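You operate a simulated robot arm through the tools that you are given. There is no shell and no other tool. Be economical: measure what you need, move in short steps, check, and stop when the job is done.

The job below is to be done with a simulated two-armed robot. You get a single attempt, and the scene is never put back.

Task
Pick up the moisture meter labelled "29" from the base under the peg board with one hand, pass it to the other hand and put it in the inside of the green flood tray. Set down upright: moisture meter.

Only the result counts: the job must be done as asked and must still hold three seconds after the hand-in. Knocking over, shifting, dropping, spilling or breaking anything else fails it.

Robot
Two 6-joint arms with two-finger parallel grippers on one trunk, on a base that drives. Base frame: it is fixed to the floor where the robot stands at the start and does not move with it; the origin is under the middle of the robot, x ahead of it, y to its left, z up; the surface under the hand at the start is at about z = 800. Units: mm, degrees, N and s.
The left shoulder is at the start at [-102, 177, 758], the right one opposite. With the tool pointing down near the work surface each hand reaches from about 100 to 700 mm from the robot's upright axis, wherever it stands, measured 20 degrees to its own side. Places, roughly: inside of the green flood tray [-1300, -1200, 800]. Payload 1.57 kg a hand.
The tool frame of a hand sits at the grasp point between the pads (the TCP): z along the fingers, y along the line on which they close. The tips reach 30 mm beyond it. Largest opening 80 mm; finger width 17, thickness 12; the body of the gripper, 40 by 82 mm, starts 80 mm behind the TCP.
Orientation is that of the tool frame in the base frame, as [roll, pitch, yaw] about the fixed x, y, z axes, in that order (R = Rz(yaw) Ry(pitch) Rx(roll)). With the fingers straight down and closing along the base's y, the tool's x points along the base's -x, its y along +y and its z along -z.

Tools
- The arms move only by the tool jog_arm. It takes "left_rows", "right_rows" or both (then of equal length, played together; a hand with none holds still); each is a list of rows, each an object (a shift or turn left out is 0, a gripper value left out holds the last) with "gripper": the closure in counts, from 0 (fully open) to 255 (shut); "delta_pos": the shift along the tool's x, y, z in units of 400 mm (1.0 is 400 mm), a list of three; "rot": the turn, a rotation vector about the tool's x, y, z in units of 120 degrees (1.0 is 120 degrees), a list of three. In form: [{"gripper": gripper, "delta_pos": [tx, ty, tz], "rot": [rx, ry, rz]}, ...]. A call has 1 to 12 rows; each row is the pose to reach, as a shift and turn from the pose commanded when the call began, along the tool's axes at that moment. A call with a number of a shift or a turn outside -1 to 1 is refused whole. Each row takes 0.2 s and may step no farther than 50 mm and 8.6 degrees from the row before; otherwise, or with a gripper value out of range, the whole call is refused. A pose out of reach is approached as far as the arm can. The call stops where the force on the tool passes 40 N (or 10 N more than at its start, if that is more) or the arm is blocked; 0.2 s more then pass. Each finger travels about 72 mm/s and halts on what it meets, pressing with about 35 N; the grip force reading is that of the motor and also rises with nothing between the fingers. The clock runs only during rows and for 0.2 s after the last one: add rows that repeat a pose to give the fingers time. It gives the time, the measured TCP pose, the force on the tool (base axes), the opening and the grip force at its end, in the units of the frame above (readings bear some noise), with the torque about the TCP (base axes, N m) and any sound that the robot's microphone picked up.
- Cameras (640 x 400 px; columns grow to the right, rows downward): "scene" is now at [33.8, 18.5, 1477.6]; the picture's right is [0.25, -0.97, 0.00], its down [-0.73, -0.19, -0.65] and it looks along [0.63, 0.16, -0.76] (base axes); focal length 264 px, centre (320, 200). "left" rides on the left gripper at [72, 7, -122] in its tool frame; the picture's right is [-0.09, 1.00, 0.00], its down [-0.84, -0.08, -0.54] and it looks along [-0.54, -0.05, 0.84] (tool axes); focal length 238 px, centre (320, 200). "right" rides on the right gripper at [72, -7, -122] in its tool frame; the picture's right is [0.09, 1.00, 0.00], its down [-0.84, 0.08, -0.54] and it looks along [-0.54, 0.05, 0.84] (tool axes); focal length 238 px, centre (320, 200). There is no depth. A picture from a camera that has moved, and an enlarged one, comes with that camera's place and axes in the base frame and with its lens.
- capture(camera): a new picture of that camera. It takes no simulated time.
- move_column(by): slides the trunk up (or, below 0, down) by that many mm; the arms and the scene camera ride with it, the base frame stays. It gives what a move gives, with no picture.
- drive_base(legs): drives the robot by 1 to 6 legs, each [ahead, left, turn to the left] in mm, mm and degrees, along the robot's own axes; the way and the turn of a leg run together, so that a leg with both is an arc; at most 1500 mm and 180 degrees a leg. The arms and the cameras ride along, it lands a little off, and it stops where it bumps. It gives what a move gives.
- turn_head(pan, tilt): turns the head with the scene camera to pan (to the left, within 143 degrees either way) and tilt (down, from -29 to 69), counted from straight ahead of the robot. It gives what a move gives.
- close_up(camera, box): a new picture of the part [left, top, right, bottom] of that camera's present view, enlarged. It takes no simulated time.
- sign_off(): hands the job in; it is judged then, once.

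Work in short steps. Places have to be worked out from the pictures, the camera data and where the tool is seen: move nearer, look again, correct. Check each grasp and each placing, and mend what went wrong. You have 120 turns and 88 pictures in all, those below and enlarged ones among them. Open the grippers and draw the arms clear of the work before you hand the job in, unless the task says otherwise; then end with one line.

The tools are called after "Request:" as a command line: name --argument value ..., lists and objects as JSON in quotes. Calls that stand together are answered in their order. jog_arm: Moves the arms, as the interface text tells. Its arguments: {"type":"object","properties":{"left_rows":{"type":"array"},"right_rows":{"type":"array"}},"required":[]} The other tools are called the same way: move_column (by) slides the trunk up or down; drive_base (legs) drives the base; turn_head (pan, tilt) turns the head that bears the scene camera; capture (camera) takes a picture; close_up (camera, box) takes an enlarged picture of a part of a camera's view; sign_off () hands the job in.

At the start:

```text
time_s: 0.0
left_tcp_pos: [387.8, 326.3, 1054.1]
left_orientation: [-180.0, -0.1, -179.9]
left_wrist_force: [0.1, -0.3, -0.8]
left_ft_torque: [0.0, 0.01, -0.01]
left_finger_gap: 79.9
left_grip_force: 0.1
right_tcp_pos: [488.7, -69.4, 1102.3]
right_orientation: [179.9, 0.0, 179.9]
right_wrist_force: [-0.5, 0.5, 0.2]
right_ft_torque: [-0.03, 0.03, 0.01]
right_finger_gap: 79.9
right_grip_force: 0.1
trunk travel left (down, up): [-200.0, 128.0]
robot x, y, heading: [0.2, 1.6, -0.3]
head pan, tilt: [14.3, 49.1]
```

scene: 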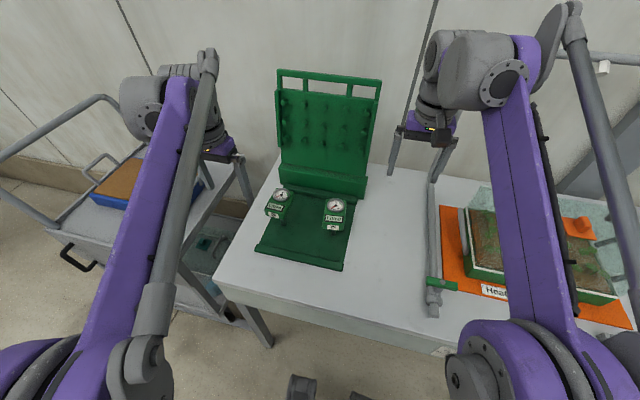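
right: 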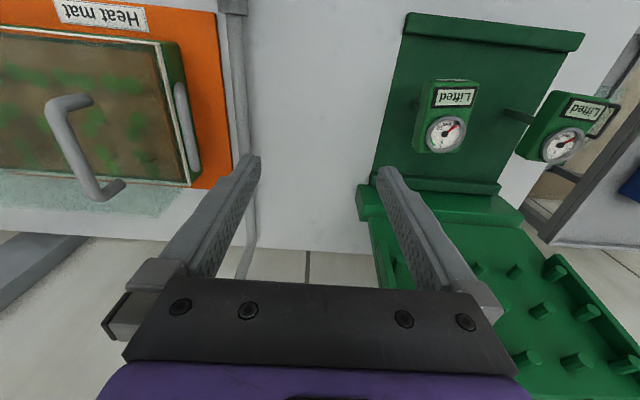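
left: 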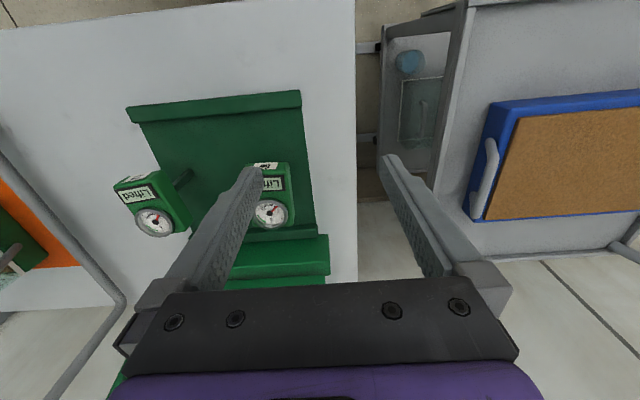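

I see two green meters on the base under the peg board. I'll enlarge them to read their labels.

Request:
close_up --camera "scene" --box '[240, 160, 380, 280]'

Request:
close_up --camera "left" --box '[100, 80, 340, 280]'

Request:
close_up --camera "right" --box '[380, 60, 640, 220]'

```text
3.33 times, centred on (310, 220) of scene
camera zoom: at [33.8, 18.5, 1477.6], right [0.25, -0.97, 0.0], down [-0.73, -0.19, -0.65], along [0.63, 0.16, -0.76], focal length 881 px, centre (353, 133)
```

zoom: 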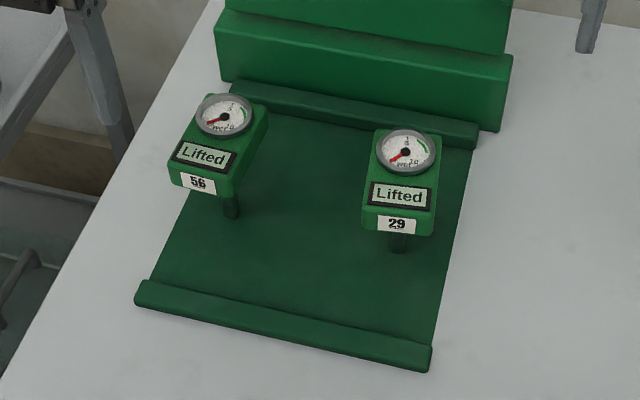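

```text
2.00 times, centred on (220, 180) of left
camera zoom: at [316.6, 333.6, 1177.1], right [0.09, 1.0, 0.0], down [0.84, -0.08, 0.54], along [0.54, -0.05, -0.84], focal length 477 px, centre (520, 240)
```

zoom: 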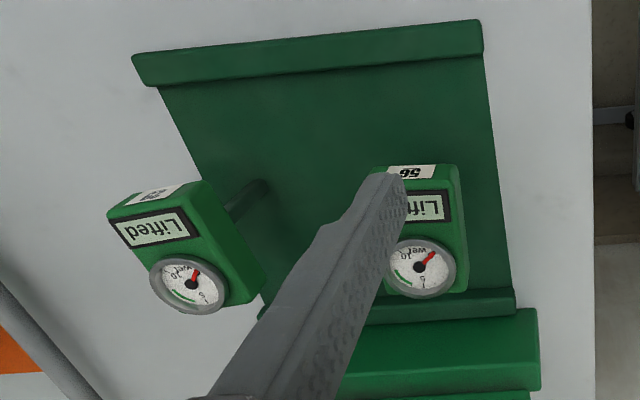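

```text
2.46 times, centred on (510, 140) of right
camera zoom: at [415.1, -77.1, 1224.2], right [-0.09, 1.0, 0.0], down [0.84, 0.08, 0.54], along [0.54, 0.05, -0.84], focal length 587 px, centre (-148, 348)
```

zoom: 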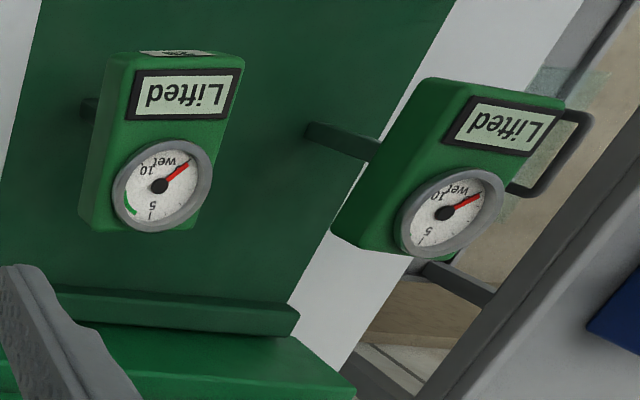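

Meter 29 is the one on the right. Triangulating gives its dial at about (494, 91, 920) and the foot of its stem near (483, 89, 783). I'll pull the right hand back and pitch it forward to see the meter from the side.

Request:
jog_arm --right_rows '[{"delta_pos": [0.075, 0.02, 0.06], "rot": [0, -0.06, 0]}, {"delta_pos": [0.15, 0.04, 0.12], "rot": [0, -0.12, 0]}, {"delta_pos": [0.225, 0.06, 0.18], "rot": [0, -0.18, 0]}, {"delta_pos": [0.3, 0.08, 0.24], "rot": [0, -0.24, 0]}, {"delta_pos": [0.375, 0.1, 0.3], "rot": [0, -0.3, 0]}]'

Request:
capture --camera "right"

```text
time_s: 1.2
left_tcp_pos: [386.7, 325.5, 1055.2]
left_orientation: [179.9, 0.0, -180.0]
left_wrist_force: [-0.7, -0.5, 0.7]
left_ft_torque: [0.0, -0.01, 0.0]
left_finger_gap: 80.1
left_grip_force: 0.1
right_tcp_pos: [336.6, -30.3, 982.5]
right_orientation: [179.9, 36.3, -180.0]
right_wrist_force: [0.2, -0.9, 0.4]
right_ft_torque: [-0.02, 0.05, 0.01]
right_finger_gap: 80.2
right_grip_force: 0.0
trunk travel left (down, up): [-200.0, 128.0]
robot x, y, heading: [-1.1, -0.6, -0.1]
head pan, tilt: [14.3, 49.1]
```

```text
81 pictures are left
camera right: at [206.0, -37.2, 1038.8], right [-0.07, 1.0, -0.05], down [0.36, 0.08, 0.93], along [0.93, 0.05, -0.36], focal length 238 px, centre (320, 200)
```

right: 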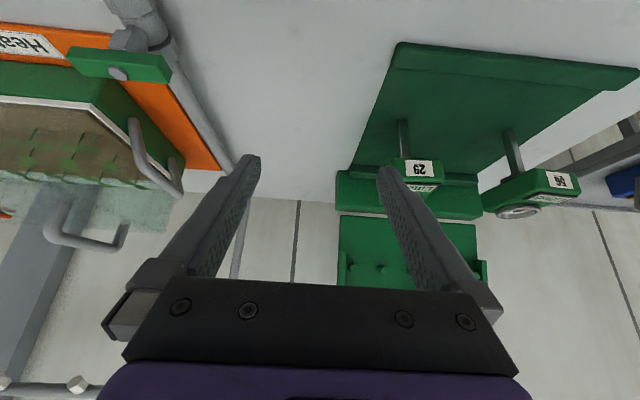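

Request:
close_up --camera "right" --box '[360, 90, 600, 240]'

```text
2.67 times, centred on (480, 165) of right
camera zoom: at [206.0, -37.2, 1038.8], right [-0.07, 1.0, -0.05], down [0.36, 0.08, 0.93], along [0.93, 0.05, -0.36], focal length 636 px, centre (-107, 293)
```

zoom: 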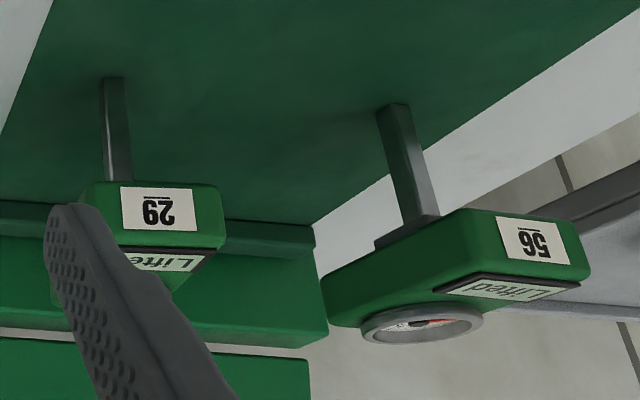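

The meter is a flat head (about 60 × 85 × 35 mm, top near z 920) on a square stem about 15 mm wide that stands on the base. Before planning the grasp I'll turn the head to look at the tray.

Request:
turn_head --pan -137 --tilt 25

Request:
capture --camera "scene"

```text
time_s: 3.6
left_tcp_pos: [387.6, 325.9, 1053.6]
left_orientation: [-179.9, 0.0, 180.0]
left_wrist_force: [0.2, 0.4, -1.0]
left_ft_torque: [0.05, 0.01, -0.02]
left_finger_gap: 80.2
left_grip_force: 0.0
right_tcp_pos: [338.1, -28.4, 982.5]
right_orientation: [180.0, 36.0, -180.0]
right_wrist_force: [0.7, -0.1, 0.2]
right_ft_torque: [0.03, -0.01, 0.0]
right_finger_gap: 80.1
right_grip_force: 0.0
trunk travel left (down, up): [-200.0, 128.0]
robot x, y, heading: [1.3, 0.8, -0.0]
head pan, tilt: [-137.0, 25.0]
```

```text
79 pictures are left
camera scene: at [-109.0, -63.7, 1513.9], right [-0.68, 0.73, 0.0], down [0.31, 0.29, -0.91], along [-0.66, -0.62, -0.42], focal length 264 px, centre (320, 200)
```

scene: 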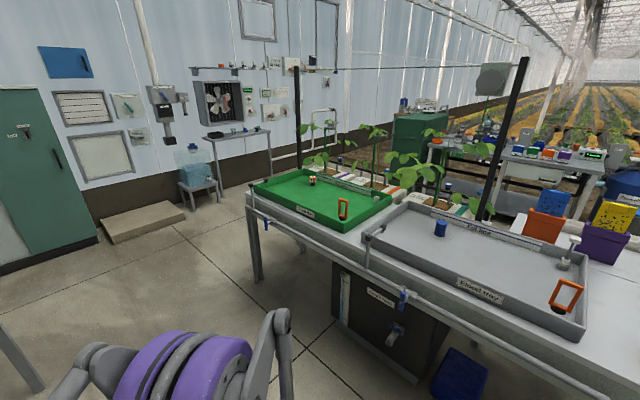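

Request:
close_up --camera "scene" --box '[230, 140, 440, 270]'

```text
3.05 times, centred on (335, 205) of scene
camera zoom: at [-109.0, -63.7, 1513.9], right [-0.68, 0.73, 0.0], down [0.31, 0.29, -0.91], along [-0.66, -0.62, -0.42], focal length 806 px, centre (274, 185)
```

zoom: 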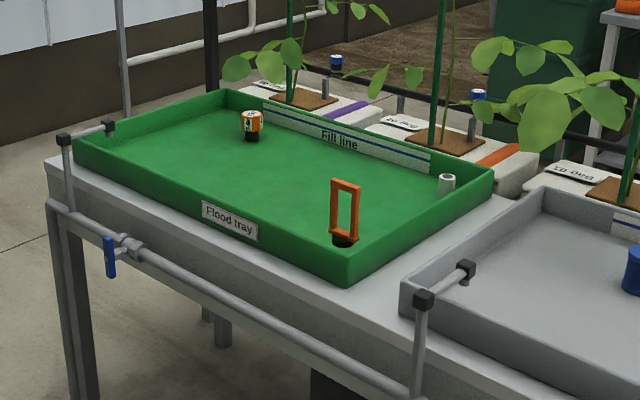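

The tray floor is flat, spanning roughly x −1500 to −1000 and y −1480 to −780, and there is free floor near (−1130, −1150). My plan is for the right hand, pitched forward, to take the front end of the head. The left hand, pointing straight down, then takes the rear end and does the placing. I'll turn the head back and bring the right hand to a pre-grasp pose.

Request:
turn_head --pan 14.3 --tilt 49.1

Request:
jog_arm --right_rows '[{"delta_pos": [-0.013, 0.088, 0.02], "rot": [-0.0098, -0.0389, -0.0135]}, {"delta_pos": [-0.027, 0.177, 0.04], "rot": [-0.0196, -0.0778, -0.027]}, {"delta_pos": [-0.04, 0.265, 0.06], "rot": [-0.0294, -0.1167, -0.0405]}]'

Request:
capture --camera "scene"

Request:
capture --camera "right"

Request:
capture --camera "left"

```text
time_s: 5.9
left_tcp_pos: [387.6, 327.2, 1054.6]
left_orientation: [-180.0, 0.1, -180.0]
left_wrist_force: [-0.1, 0.1, 0.5]
left_ft_torque: [0.01, 0.01, 0.0]
left_finger_gap: 79.9
left_grip_force: 0.1
right_tcp_pos: [337.3, -30.1, 982.2]
right_orientation: [180.0, 35.9, -179.9]
right_wrist_force: [0.2, -0.4, 0.6]
right_ft_torque: [0.04, 0.04, -0.01]
right_finger_gap: 80.0
right_grip_force: 0.0
trunk travel left (down, up): [-200.0, 128.0]
robot x, y, heading: [1.3, -3.5, -0.0]
head pan, tilt: [14.3, 49.1]
```

```text
time_s: 6.7
left_tcp_pos: [388.4, 325.8, 1054.0]
left_orientation: [179.9, 0.0, -180.0]
left_wrist_force: [0.3, 1.2, -0.1]
left_ft_torque: [-0.02, -0.01, 0.0]
left_finger_gap: 80.0
left_grip_force: 0.1
right_tcp_pos: [364.4, 76.6, 970.6]
right_orientation: [-178.9, 49.9, -173.0]
right_wrist_force: [0.2, 1.0, 0.3]
right_ft_torque: [0.02, 0.01, -0.01]
right_finger_gap: 80.0
right_grip_force: 0.0
trunk travel left (down, up): [-200.0, 128.0]
robot x, y, heading: [-0.9, 0.7, 0.0]
head pan, tilt: [14.3, 49.1]
```

```text
77 pictures are left
camera scene: at [34.4, 19.3, 1477.6], right [0.25, -0.97, 0.0], down [-0.73, -0.19, -0.65], along [0.63, 0.16, -0.76], focal length 264 px, centre (320, 200)
```

scene: 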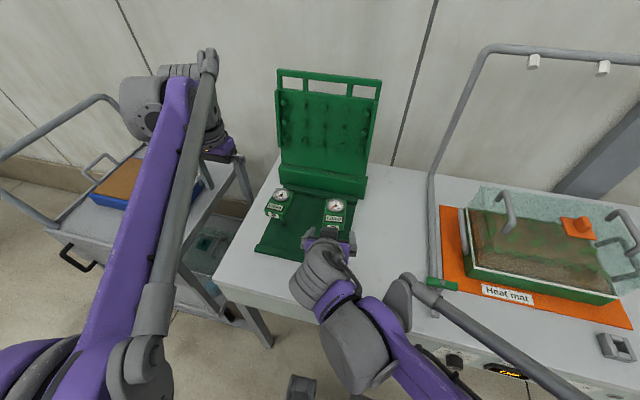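

```text
76 pictures are left
camera right: at [226.6, 55.2, 995.5], right [-0.16, 0.98, -0.08], down [0.11, 0.1, 0.99], along [0.98, 0.15, -0.13], focal length 238 px, centre (320, 200)
```

right: 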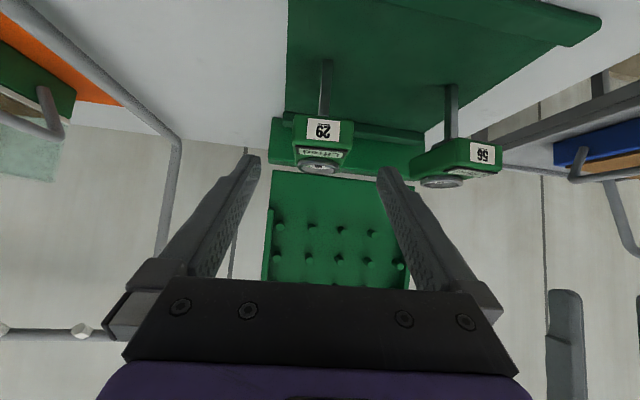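

```text
75 pictures are left
camera left: at [317.1, 334.3, 1176.7], right [0.09, 1.0, 0.0], down [0.84, -0.08, 0.54], along [0.54, -0.05, -0.84], focal length 238 px, centre (320, 200)
```

left: 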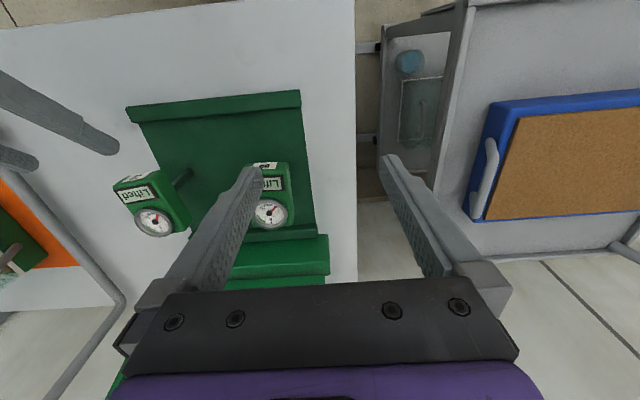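

The head sits centred between the fingers. I'll zoom in to refine its yaw, heights and width.

Request:
close_up --camera "right" --box '[240, 40, 420, 190]'

Request:
close_up --camera "scene" --box '[260, 170, 380, 270]'

```text
2.67 times, centred on (330, 115) of right
camera zoom: at [226.6, 55.2, 995.5], right [-0.16, 0.98, -0.08], down [0.11, 0.1, 0.99], along [0.98, 0.15, -0.13], focal length 636 px, centre (293, 427)
```

zoom: 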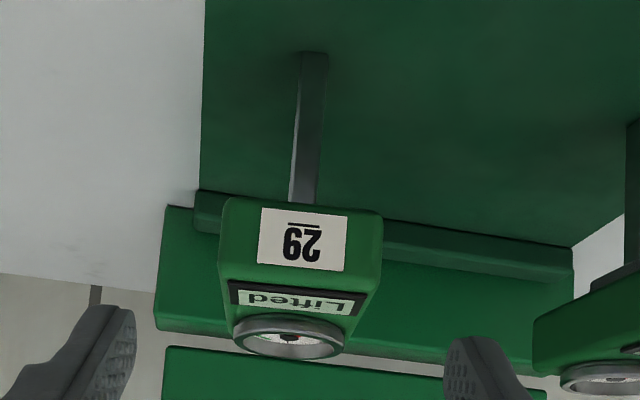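

```text
4.00 times, centred on (320, 220) of scene
camera zoom: at [34.4, 19.3, 1477.6], right [0.25, -0.97, 0.0], down [-0.73, -0.19, -0.65], along [0.63, 0.16, -0.76], focal length 1057 px, centre (320, 120)
```

zoom: 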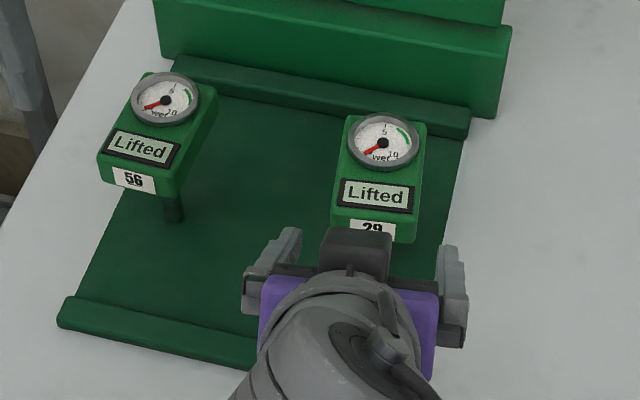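

The head spans z 889–920, with its front face at x ≈ 437. It is about 54 mm wide, with yaw near 7° and centre line near y ≈ 86, and the fingers are aligned with it. I'll advance most of the way and check.

Request:
jog_arm --right_rows '[{"delta_pos": [-0.004, 0, 0.07]}, {"delta_pos": [-0.008, 0, 0.14]}, {"delta_pos": [-0.011, 0, 0.2]}]'

Request:
capture --camera "right"

Request:
close_up --camera "scene" --box '[260, 170, 380, 270]'

```text
time_s: 7.5
left_tcp_pos: [388.5, 327.1, 1054.2]
left_orientation: [180.0, -0.1, -180.0]
left_wrist_force: [-0.1, 1.0, 0.0]
left_ft_torque: [0.01, 0.01, -0.01]
left_finger_gap: 80.1
left_grip_force: 0.0
right_tcp_pos: [428.8, 83.0, 923.6]
right_orientation: [-178.7, 50.0, -173.1]
right_wrist_force: [-0.1, 0.2, -0.3]
right_ft_torque: [0.0, 0.02, 0.0]
right_finger_gap: 79.9
right_grip_force: 0.0
trunk travel left (down, up): [-200.0, 128.0]
robot x, y, heading: [-0.4, -1.5, -0.3]
head pan, tilt: [14.3, 49.1]
```

```text
72 pictures are left
camera right: at [290.5, 60.9, 947.5], right [-0.16, 0.98, -0.08], down [0.11, 0.1, 0.99], along [0.98, 0.15, -0.13], focal length 238 px, centre (320, 200)
```

right: 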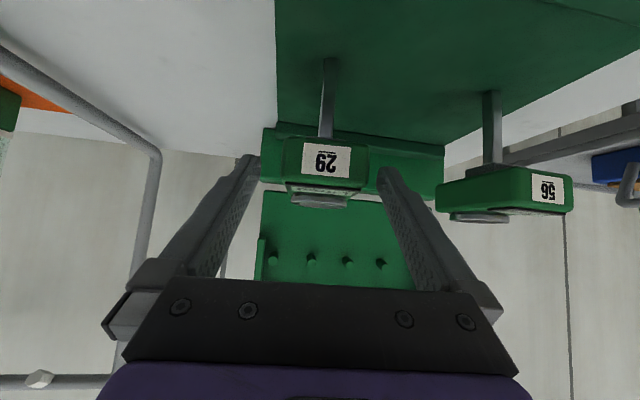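

```text
4.00 times, centred on (320, 220) of scene
camera zoom: at [34.5, 18.8, 1477.6], right [0.25, -0.97, 0.0], down [-0.73, -0.19, -0.65], along [0.63, 0.16, -0.76], focal length 1057 px, centre (320, 120)
```

zoom: 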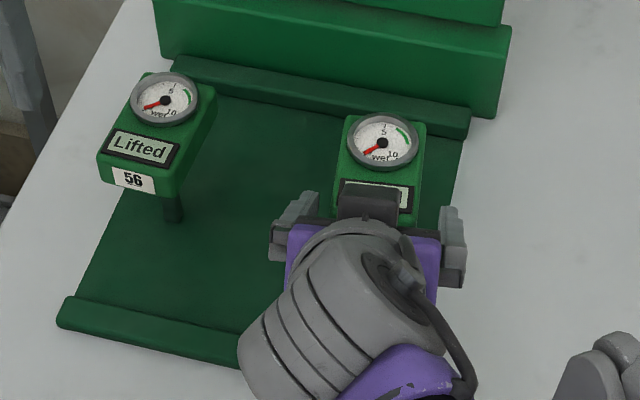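

The picture shows the head about 4 mm to +y of the finger midline. I'll correct that during the last 30 mm of approach, then check before closing.

Request:
jog_arm --right_rows '[{"delta_pos": [0, 0.0095, 0.02]}, {"delta_pos": [0, 0.0095, 0.05]}, {"delta_pos": [0, 0.0095, 0.075]}]'

Request:
capture --camera "right"

Request:
close_up --camera "left" --box '[60, 100, 340, 300]'

```text
time_s: 8.3
left_tcp_pos: [388.8, 325.2, 1054.4]
left_orientation: [-180.0, 0.1, 180.0]
left_wrist_force: [0.1, -0.7, 0.0]
left_ft_torque: [-0.01, 0.03, 0.04]
left_finger_gap: 79.9
left_grip_force: 0.0
right_tcp_pos: [452.1, 89.0, 903.7]
right_orientation: [-178.9, 50.0, -173.1]
right_wrist_force: [0.2, -0.3, 1.1]
right_ft_torque: [-0.01, 0.04, -0.01]
right_finger_gap: 80.1
right_grip_force: 0.1
trunk travel left (down, up): [-200.0, 128.0]
robot x, y, heading: [0.6, 0.2, -0.2]
head pan, tilt: [14.3, 49.1]
```

```text
70 pictures are left
camera right: at [312.8, 66.7, 928.3], right [-0.16, 0.98, -0.08], down [0.11, 0.1, 0.99], along [0.98, 0.15, -0.13], focal length 238 px, centre (320, 200)
```

right: 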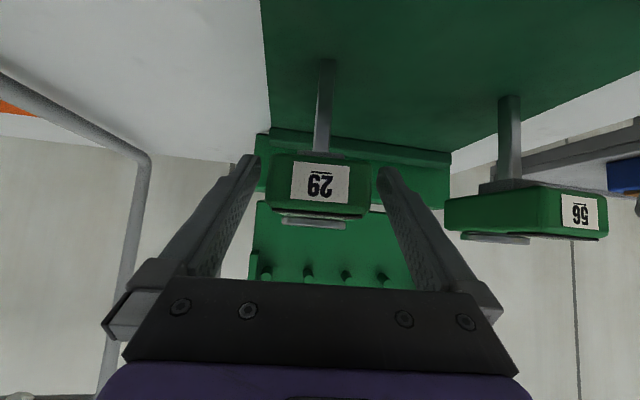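

```text
2.00 times, centred on (200, 200) of left
camera zoom: at [316.9, 333.8, 1177.0], right [0.09, 1.0, 0.0], down [0.84, -0.08, 0.54], along [0.54, -0.05, -0.84], focal length 477 px, centre (560, 200)
```

zoom: 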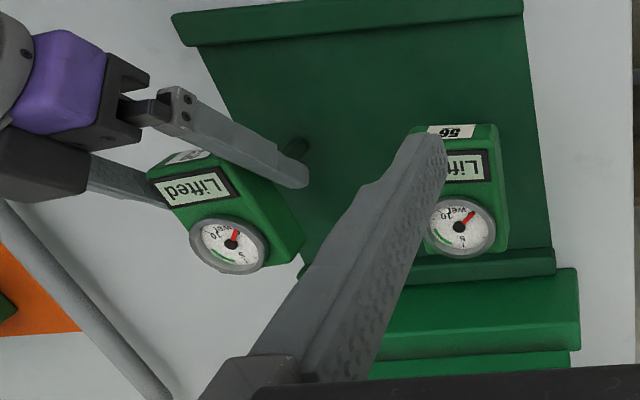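

The head is centred at column 320 and the fingers straddle it, so I'm closing now.

Request:
jog_arm --right_rows '[{"gripper": 255}, {"gripper": 255}, {"gripper": 255}, {"gripper": 255}]'

Request:
capture --camera "right"

```text
time_s: 9.3
left_tcp_pos: [388.1, 327.1, 1054.4]
left_orientation: [180.0, -0.1, 180.0]
left_wrist_force: [-0.4, 0.5, 0.8]
left_ft_torque: [-0.01, -0.02, 0.0]
left_finger_gap: 80.1
left_grip_force: 0.1
right_tcp_pos: [451.5, 88.7, 903.2]
right_orientation: [-178.9, 50.1, -173.2]
right_wrist_force: [0.0, -0.1, -0.6]
right_ft_torque: [0.05, -0.04, 0.01]
right_finger_gap: 57.6
right_grip_force: 35.2
trunk travel left (down, up): [-200.0, 128.0]
robot x, y, heading: [0.7, 1.6, -0.1]
head pan, tilt: [14.3, 49.1]
```

```text
68 pictures are left
camera right: at [312.4, 66.7, 928.4], right [-0.16, 0.98, -0.08], down [0.11, 0.1, 0.99], along [0.98, 0.15, -0.13], focal length 238 px, centre (320, 200)
```

right: 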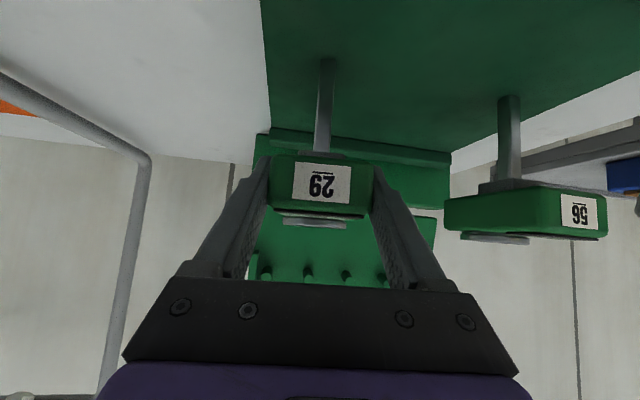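

It's gripped, with a 57.6 mm gap and 35 N. I'll lift straight up 120 mm.

Request:
jog_arm --right_rows '[{"delta_pos": [-0.038, 0, -0.032]}, {"delta_pos": [-0.0765, 0, -0.0644]}, {"delta_pos": [-0.115, 0, -0.097]}, {"delta_pos": [-0.153, 0, -0.129]}, {"delta_pos": [-0.191, 0, -0.161]}, {"delta_pos": [-0.23, 0, -0.193]}]'

Request:
capture --camera "scene"

Request:
capture --camera "left"

```text
time_s: 10.7
left_tcp_pos: [388.2, 325.1, 1054.2]
left_orientation: [-179.9, -0.1, -180.0]
left_wrist_force: [0.1, 0.1, -0.5]
left_ft_torque: [0.02, 0.01, 0.03]
left_finger_gap: 80.2
left_grip_force: 0.0
right_tcp_pos: [451.3, 91.2, 1024.7]
right_orientation: [-178.8, 50.0, -173.2]
right_wrist_force: [-0.9, -0.6, -0.7]
right_ft_torque: [-0.02, 0.02, 0.02]
right_finger_gap: 57.5
right_grip_force: 34.9
trunk travel left (down, up): [-200.0, 128.0]
robot x, y, heading: [-1.0, -4.1, -0.1]
head pan, tilt: [14.3, 49.1]
```

```text
67 pictures are left
camera scene: at [33.8, 18.4, 1477.6], right [0.25, -0.97, 0.0], down [-0.73, -0.19, -0.65], along [0.63, 0.16, -0.76], focal length 264 px, centre (320, 200)
```

scene: 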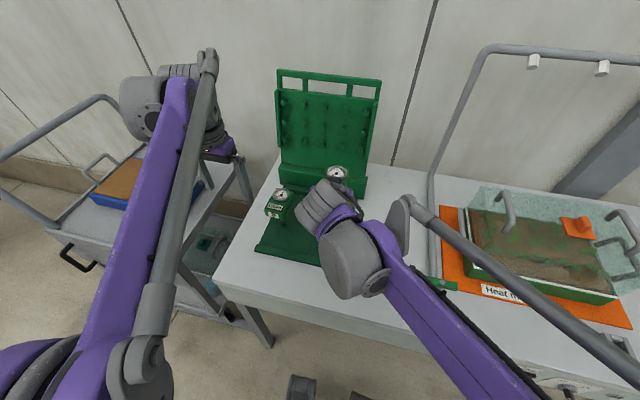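

```text
66 pictures are left
camera left: at [316.6, 333.6, 1177.1], right [0.09, 1.0, 0.0], down [0.84, -0.08, 0.54], along [0.54, -0.05, -0.84], focal length 238 px, centre (320, 200)
```

left: 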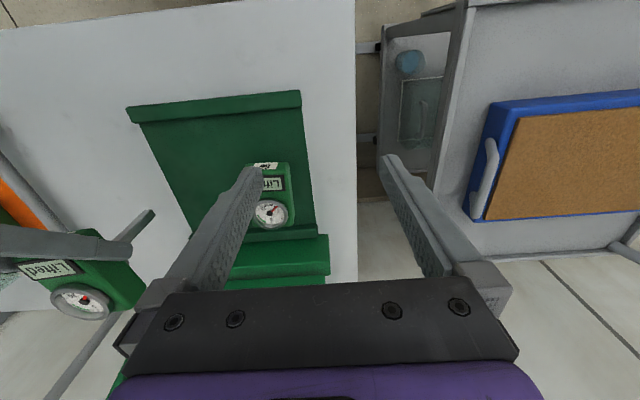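

The meter is held upright. I'll bring it back toward the robot and to the right, clear of the board, while raising the left hand and moving it partway over.

Request:
jog_arm --right_rows '[{"delta_pos": [0.043, -0.038, -0.027]}, {"delta_pos": [0.0865, -0.076, -0.0545]}, {"delta_pos": [0.13, -0.114, -0.082]}, {"delta_pos": [0.173, -0.1525, -0.109]}]' --left_rows '[{"delta_pos": [-0.025, -0.05, -0.08], "rot": [0, 0, -0.015]}, {"delta_pos": [-0.05, -0.15, -0.12], "rot": [0, 0, -0.03]}, {"delta_pos": [-0.075, -0.26, -0.14], "rot": [0, 0, -0.045]}, {"delta_pos": [-0.1, -0.365, -0.1525], "rot": [0, 0, -0.058]}]'

Request:
capture --camera "scene"

Request:
capture --camera "left"

```text
time_s: 11.7
left_tcp_pos: [427.6, 177.4, 1117.1]
left_orientation: [179.9, 0.1, -173.0]
left_wrist_force: [-0.2, -0.2, 0.3]
left_ft_torque: [-0.05, -0.04, -0.03]
left_finger_gap: 80.1
left_grip_force: 0.1
right_tcp_pos: [379.5, 19.6, 1000.6]
right_orientation: [-178.9, 50.1, -173.2]
right_wrist_force: [0.8, -1.6, -2.0]
right_ft_torque: [0.04, 0.04, -0.02]
right_finger_gap: 57.4
right_grip_force: 35.1
trunk travel left (down, up): [-200.0, 128.0]
robot x, y, heading: [0.4, 2.8, -0.1]
head pan, tilt: [14.3, 49.1]
```

```text
65 pictures are left
camera scene: at [33.4, 17.1, 1477.6], right [0.25, -0.97, 0.0], down [-0.73, -0.19, -0.66], along [0.63, 0.16, -0.76], focal length 264 px, centre (320, 200)
```

scene: 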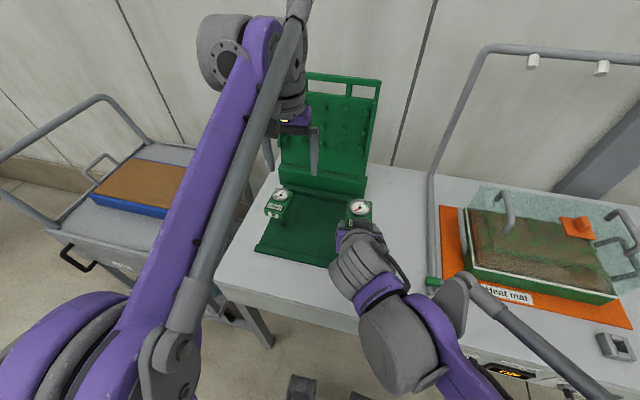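

```text
64 pictures are left
camera left: at [355.6, 176.0, 1239.0], right [-0.03, 1.0, 0.0], down [0.84, 0.02, 0.54], along [0.54, 0.02, -0.84], focal length 238 px, centre (320, 200)
```

left: 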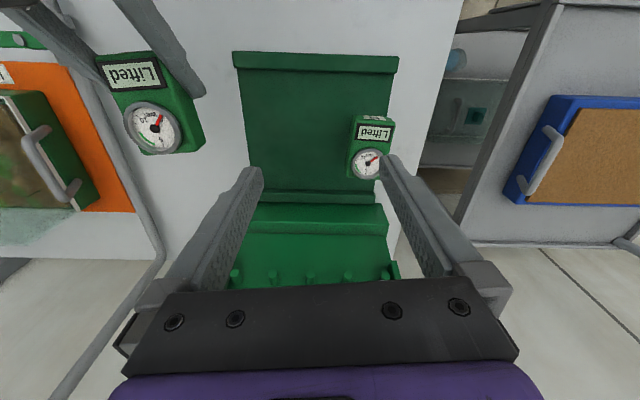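

The dial is at (423, 24) and the back edge of the head near x ≈ 450, as expected. I'll move the left hand directly above the rear part of the head.

Request:
jog_arm --left_rows '[{"delta_pos": [0.01, -0.094, 0.003]}, {"delta_pos": [0.02, -0.188, 0.006]}, {"delta_pos": [0.03, -0.282, 0.009]}, {"delta_pos": [0.04, -0.3765, 0.0125]}]'

Request:
capture --camera "left"

Request:
capture --camera "scene"

Request:
capture --camera "right"

```text
time_s: 12.7
left_tcp_pos: [429.8, 27.3, 1110.7]
left_orientation: [180.0, 0.0, -173.0]
left_wrist_force: [0.0, 0.2, 0.1]
left_ft_torque: [0.01, 0.01, 0.0]
left_finger_gap: 80.2
left_grip_force: 0.1
right_tcp_pos: [379.9, 19.7, 1000.1]
right_orientation: [-178.9, 49.9, -173.2]
right_wrist_force: [0.0, -0.3, -1.6]
right_ft_torque: [0.0, 0.01, 0.0]
right_finger_gap: 57.7
right_grip_force: 35.0
trunk travel left (down, up): [-200.0, 128.0]
robot x, y, heading: [-3.3, 2.0, 0.2]
head pan, tilt: [14.3, 49.1]
```

```text
63 pictures are left
camera left: at [358.4, 26.4, 1233.7], right [-0.03, 1.0, 0.0], down [0.84, 0.02, 0.54], along [0.54, 0.02, -0.84], focal length 238 px, centre (320, 200)
```

left: 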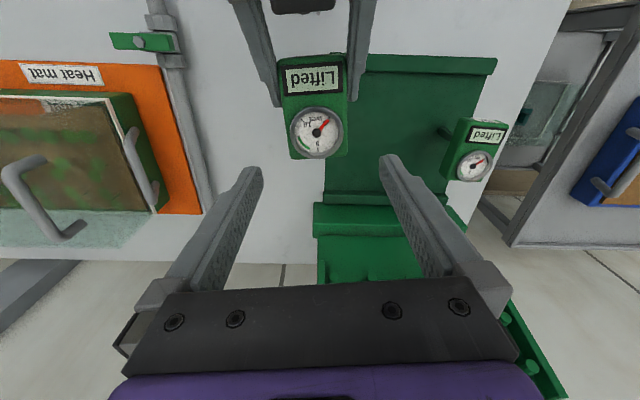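

```text
62 pictures are left
camera scene: at [34.1, 17.6, 1477.6], right [0.25, -0.97, 0.0], down [-0.73, -0.19, -0.65], along [0.63, 0.16, -0.76], focal length 264 px, centre (320, 200)
```

scene: 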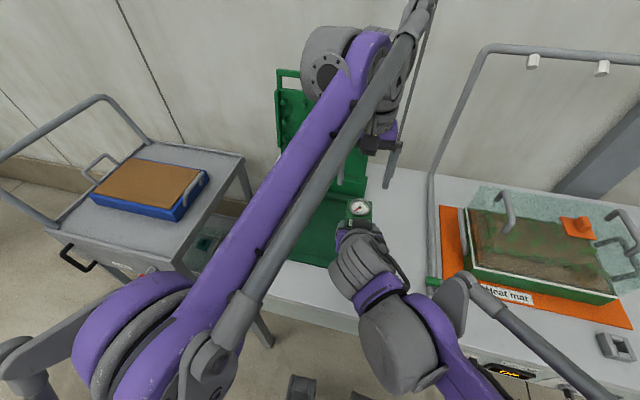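

```text
61 pictures are left
camera right: at [241.3, -1.0, 1024.4], right [-0.16, 0.98, -0.08], down [0.11, 0.1, 0.99], along [0.98, 0.15, -0.13], focal length 238 px, centre (320, 200)
```

right: 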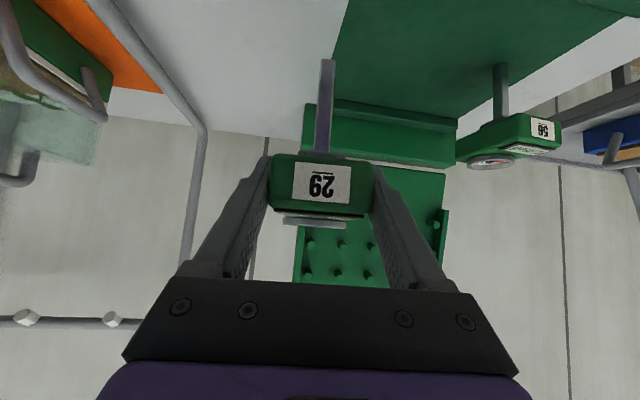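

The alignment is within about 2 mm and the arms are clear of each other. I'll lower the left hand most of the way and look.

Request:
jog_arm --left_rows '[{"delta_pos": [0, -0.005, 0.05]}, {"delta_pos": [0, -0.005, 0.1]}, {"delta_pos": [0, -0.005, 0.15]}, {"delta_pos": [0, -0.005, 0.19]}]'

Request:
capture --camera "left"

Request:
capture --camera "right"

```text
time_s: 13.7
left_tcp_pos: [430.2, 27.4, 1035.0]
left_orientation: [180.0, 0.1, -173.0]
left_wrist_force: [0.2, -0.6, -0.1]
left_ft_torque: [0.01, 0.02, 0.0]
left_finger_gap: 80.2
left_grip_force: 0.1
right_tcp_pos: [380.2, 20.7, 999.8]
right_orientation: [-178.9, 50.0, -173.1]
right_wrist_force: [0.3, 0.2, -0.6]
right_ft_torque: [-0.03, 0.02, -0.02]
right_finger_gap: 57.3
right_grip_force: 34.8
trunk travel left (down, up): [-200.0, 128.0]
robot x, y, heading: [-4.7, -1.5, 0.2]
head pan, tilt: [14.3, 49.1]
```

```text
60 pictures are left
camera left: at [359.0, 25.7, 1157.2], right [-0.03, 1.0, 0.0], down [0.84, 0.02, 0.54], along [0.54, 0.02, -0.84], focal length 238 px, centre (320, 200)
```

left: 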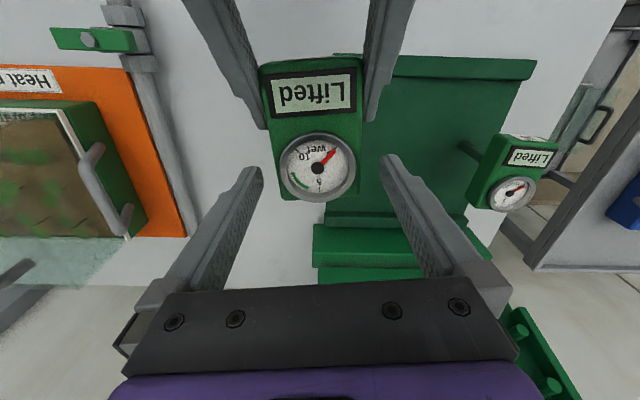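

```text
59 pictures are left
camera right: at [241.2, -0.4, 1024.5], right [-0.16, 0.98, -0.08], down [0.11, 0.1, 0.99], along [0.98, 0.15, -0.13], focal length 238 px, centre (320, 200)
```

right: 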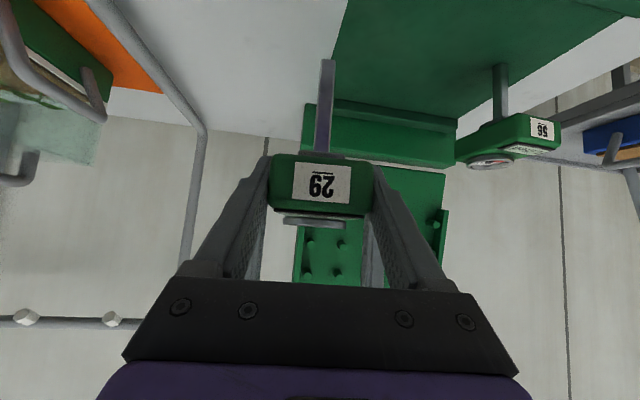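

It's still well centred. I'll lower it the remaining 33 mm.

Request:
jog_arm --left_rows '[{"delta_pos": [0, -0.003, 0.03]}, {"delta_pos": [0, -0.003, 0.06]}, {"delta_pos": [0, -0.003, 0.0825]}]'

Request:
capture --camera "left"

Request:
capture --camera "right"

```text
time_s: 14.5
left_tcp_pos: [430.7, 27.0, 1001.1]
left_orientation: [180.0, 0.0, -173.1]
left_wrist_force: [0.3, -1.0, 0.5]
left_ft_torque: [0.05, -0.02, 0.01]
left_finger_gap: 80.0
left_grip_force: 0.1
right_tcp_pos: [381.0, 21.9, 999.6]
right_orientation: [-178.9, 50.0, -173.3]
right_wrist_force: [0.0, 0.0, -1.5]
right_ft_torque: [0.01, 0.03, -0.01]
right_finger_gap: 57.6
right_grip_force: 34.9
trunk travel left (down, up): [-200.0, 128.0]
robot x, y, heading: [-2.7, 1.5, 0.1]
head pan, tilt: [14.3, 49.1]
```

```text
58 pictures are left
camera left: at [359.2, 24.7, 1123.9], right [-0.03, 1.0, 0.0], down [0.84, 0.02, 0.54], along [0.54, 0.02, -0.84], focal length 238 px, centre (320, 200)
```

left: 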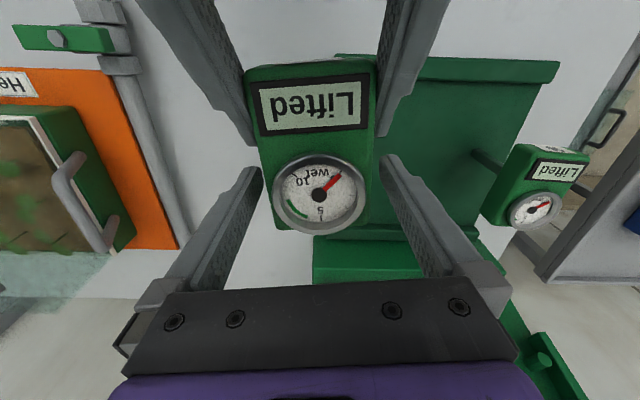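

```text
57 pictures are left
camera right: at [241.2, -0.5, 1024.5], right [-0.16, 0.98, -0.08], down [0.11, 0.1, 0.99], along [0.98, 0.15, -0.13], focal length 238 px, centre (320, 200)
```

right: 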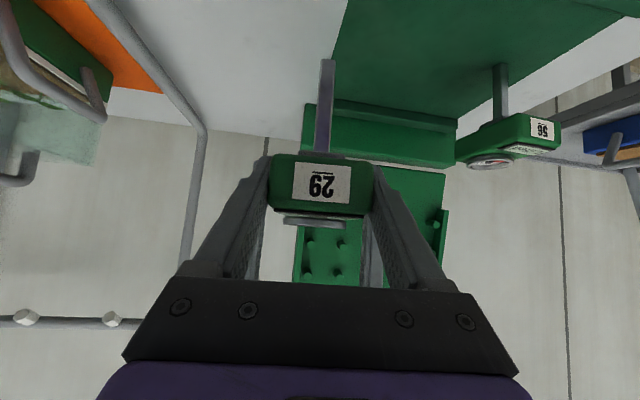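

The left fingers straddle the rear of the head. I'll close the left gripper while the right keeps holding.

Request:
jog_arm --left_rows '[{"gripper": 255}, {"gripper": 255}, {"gripper": 255}, {"gripper": 255}]'

Request:
capture --camera "left"

```text
time_s: 15.5
left_tcp_pos: [430.4, 26.6, 1001.2]
left_orientation: [179.9, -0.1, -173.1]
left_wrist_force: [0.0, -0.4, -1.6]
left_ft_torque: [-0.34, -0.14, -0.3]
left_finger_gap: 57.5
left_grip_force: 35.4
right_tcp_pos: [379.5, 20.5, 1000.9]
right_orientation: [-178.9, 50.1, -173.2]
right_wrist_force: [-1.0, 0.5, 2.0]
right_ft_torque: [0.37, 0.03, 0.26]
right_finger_gap: 57.0
right_grip_force: 34.9
trunk travel left (down, up): [-200.0, 128.0]
robot x, y, heading: [1.9, 0.2, -0.0]
head pan, tilt: [14.3, 49.1]
```

```text
56 pictures are left
camera left: at [359.3, 24.7, 1124.0], right [-0.03, 1.0, 0.0], down [0.84, 0.02, 0.54], along [0.54, 0.02, -0.84], focal length 238 px, centre (320, 200)
```

left: 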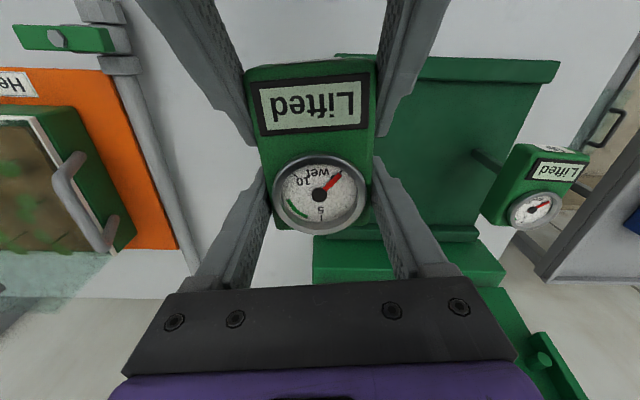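

Both hands are gripping. I'll open the right hand first, then check.

Request:
jog_arm --right_rows '[{"gripper": 0}, {"gripper": 0}, {"gripper": 0}]'

Request:
capture --camera "right"

```text
time_s: 16.3
left_tcp_pos: [429.8, 26.9, 1002.8]
left_orientation: [180.0, 0.0, -173.1]
left_wrist_force: [-0.4, -0.4, -1.1]
left_ft_torque: [-0.03, -0.08, -0.01]
left_finger_gap: 57.6
left_grip_force: 35.1
right_tcp_pos: [380.1, 19.8, 999.9]
right_orientation: [-178.9, 50.0, -173.2]
right_wrist_force: [0.6, -0.3, 0.7]
right_ft_torque: [0.01, 0.01, -0.03]
right_finger_gap: 80.1
right_grip_force: 0.1
trunk travel left (down, up): [-200.0, 128.0]
robot x, y, heading: [0.6, 0.2, 0.1]
head pan, tilt: [14.3, 49.1]
```

```text
55 pictures are left
camera right: at [241.2, -0.5, 1024.5], right [-0.16, 0.98, -0.08], down [0.11, 0.1, 0.99], along [0.98, 0.15, -0.13], focal length 238 px, centre (320, 200)
```

right: 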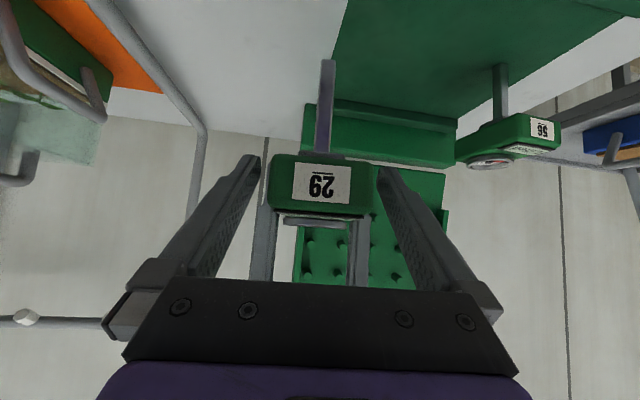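

The left hand has the meter alone now. I'll withdraw the right hand straight back along the head's axis, then off to the right.

Request:
jog_arm --right_rows '[{"delta_pos": [0.043, 0, -0.051]}, {"delta_pos": [0.086, 0, -0.102]}, {"delta_pos": [0.129, 0, -0.153]}, {"delta_pos": [0.137, -0.1, -0.162]}, {"delta_pos": [0.145, -0.2, -0.172]}, {"delta_pos": [0.153, -0.3, -0.181]}, {"delta_pos": [0.161, -0.4, -0.191]}, {"delta_pos": [0.168, -0.496, -0.2]}]'

Request:
capture --camera "scene"

Request:
capture --camera "left"

```text
time_s: 18.1
left_tcp_pos: [431.5, 27.6, 1001.3]
left_orientation: [180.0, 0.0, -173.0]
left_wrist_force: [-0.2, -0.1, -0.5]
left_ft_torque: [0.0, -0.03, 0.0]
left_finger_gap: 57.6
left_grip_force: 35.3
right_tcp_pos: [297.0, -189.0, 1003.6]
right_orientation: [-178.8, 50.1, -173.3]
right_wrist_force: [-0.6, 0.4, -0.6]
right_ft_torque: [0.03, 0.03, -0.03]
right_finger_gap: 80.0
right_grip_force: 0.1
trunk travel left (down, up): [-200.0, 128.0]
robot x, y, heading: [-3.2, 3.1, 0.1]
head pan, tilt: [14.3, 49.1]
```

```text
54 pictures are left
camera scene: at [34.3, 19.0, 1477.6], right [0.25, -0.97, 0.0], down [-0.73, -0.19, -0.65], along [0.63, 0.16, -0.76], focal length 264 px, centre (320, 200)
```

scene: 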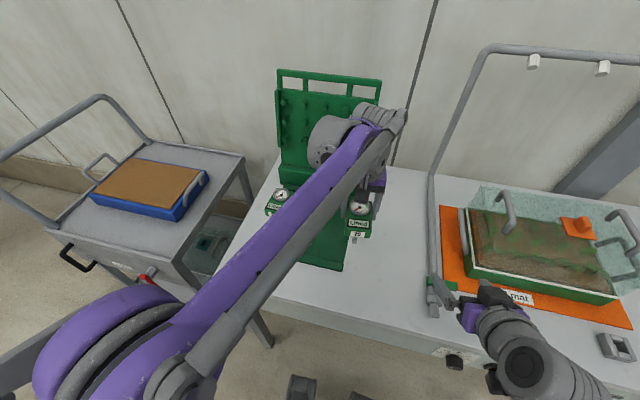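

```text
53 pictures are left
camera left: at [359.6, 25.2, 1124.0], right [-0.03, 1.0, 0.0], down [0.84, 0.02, 0.54], along [0.54, 0.02, -0.84], focal length 238 px, centre (320, 200)
```

left: 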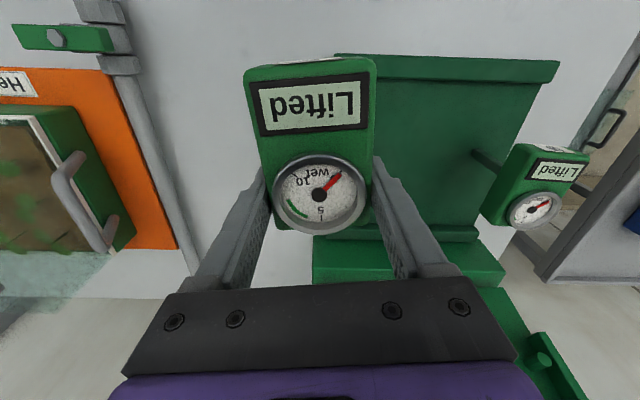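

The handover worked. I'll pull the meter closer in and higher for driving, away from meter 56.

Request:
jog_arm --left_rows '[{"delta_pos": [0.06, 0.03, -0.08]}, {"delta_pos": [0.12, 0.1, -0.12]}, {"delta_pos": [0.18, 0.19, -0.1225]}, {"delta_pos": [0.22, 0.284, -0.1225]}]'

Request:
turn_head --pan -90 --tilt 35

Request:
capture --camera "scene"

Request:
turn_head --pan -142 --tilt 35

Request:
capture --camera "scene"

Request:
turn_head --pan 142 --tilt 35

Request:
capture --camera "scene"

```text
time_s: 19.1
left_tcp_pos: [330.2, 128.5, 1050.8]
left_orientation: [-180.0, 0.0, -173.1]
left_wrist_force: [0.2, 0.3, -1.9]
left_ft_torque: [-0.01, 0.01, -0.02]
left_finger_gap: 57.4
left_grip_force: 35.1
right_tcp_pos: [296.0, -187.0, 1003.7]
right_orientation: [-178.8, 50.0, -173.1]
right_wrist_force: [-0.1, 0.8, -0.8]
right_ft_torque: [-0.04, 0.03, 0.0]
right_finger_gap: 80.0
right_grip_force: 0.1
trunk travel left (down, up): [-200.0, 128.0]
robot x, y, heading: [0.9, -0.9, 0.2]
head pan, tilt: [14.3, 49.1]
```

```text
time_s: 20.9
left_tcp_pos: [331.4, 127.2, 1051.0]
left_orientation: [-180.0, 0.1, -172.9]
left_wrist_force: [0.6, -0.4, -1.2]
left_ft_torque: [0.01, -0.05, -0.02]
left_finger_gap: 57.7
left_grip_force: 34.6
right_tcp_pos: [296.9, -187.6, 1003.3]
right_orientation: [-178.9, 50.0, -173.3]
right_wrist_force: [0.0, 0.8, 0.3]
right_ft_torque: [-0.01, -0.01, 0.0]
right_finger_gap: 80.1
right_grip_force: 0.0
trunk travel left (down, up): [-200.0, 128.0]
robot x, y, heading: [-2.0, -2.2, 0.1]
head pan, tilt: [-90.0, 35.0]
```

```text
52 pictures are left
camera scene: at [-41.5, -88.8, 1498.1], right [-1.0, 0.0, 0.0], down [0.0, 0.57, -0.82], along [0.0, -0.82, -0.57], focal length 264 px, centre (320, 200)
```

scene: 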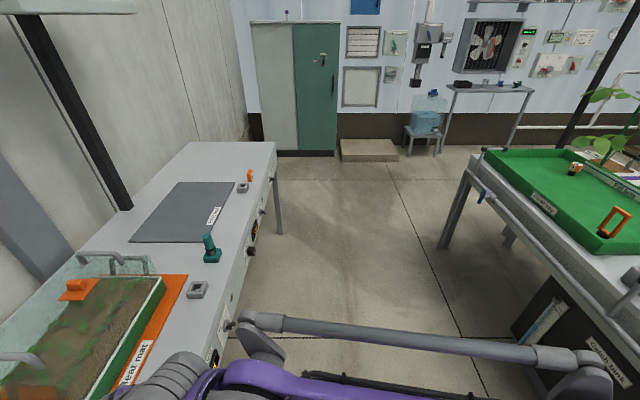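

```text
time_s: 22.1
left_tcp_pos: [331.8, 127.5, 1051.4]
left_orientation: [-180.0, 0.1, -173.0]
left_wrist_force: [0.7, 0.7, -1.0]
left_ft_torque: [0.03, -0.02, 0.01]
left_finger_gap: 57.4
left_grip_force: 34.9
right_tcp_pos: [296.9, -188.1, 1003.5]
right_orientation: [-178.9, 50.1, -173.3]
right_wrist_force: [0.0, 0.3, 0.9]
right_ft_torque: [0.01, 0.01, -0.01]
right_finger_gap: 79.8
right_grip_force: 0.0
trunk travel left (down, up): [-200.0, 128.0]
robot x, y, heading: [0.0, 1.4, -0.0]
head pan, tilt: [-142.0, 35.0]
```

```text
51 pictures are left
camera scene: at [-110.9, -55.0, 1498.1], right [-0.62, 0.79, 0.0], down [0.45, 0.35, -0.82], along [-0.65, -0.5, -0.57], focal length 264 px, centre (320, 200)
```

scene: 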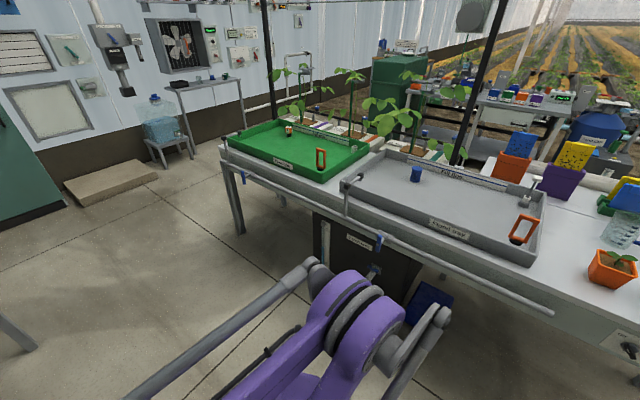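

```text
time_s: 26.0
left_tcp_pos: [331.0, 128.1, 1051.4]
left_orientation: [-180.0, 0.0, -173.0]
left_wrist_force: [0.2, -0.2, -1.4]
left_ft_torque: [-0.01, -0.04, -0.03]
left_finger_gap: 57.6
left_grip_force: 35.5
right_tcp_pos: [295.0, -188.3, 1001.7]
right_orientation: [-179.0, 50.0, -173.2]
right_wrist_force: [1.1, -1.2, 0.0]
right_ft_torque: [-0.01, 0.0, 0.02]
right_finger_gap: 80.1
right_grip_force: 0.0
trunk travel left (down, up): [-200.0, 128.0]
robot x, y, heading: [-0.6, 1.9, 0.1]
head pan, tilt: [142.0, 35.0]
```

```text
50 pictures are left
camera scene: at [-110.9, 53.5, 1498.1], right [0.62, 0.79, 0.0], down [0.45, -0.35, -0.82], along [-0.65, 0.5, -0.57], focal length 264 px, centre (320, 200)
```

scene: 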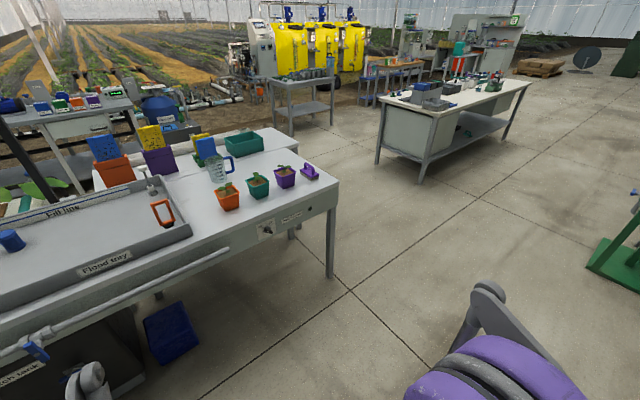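

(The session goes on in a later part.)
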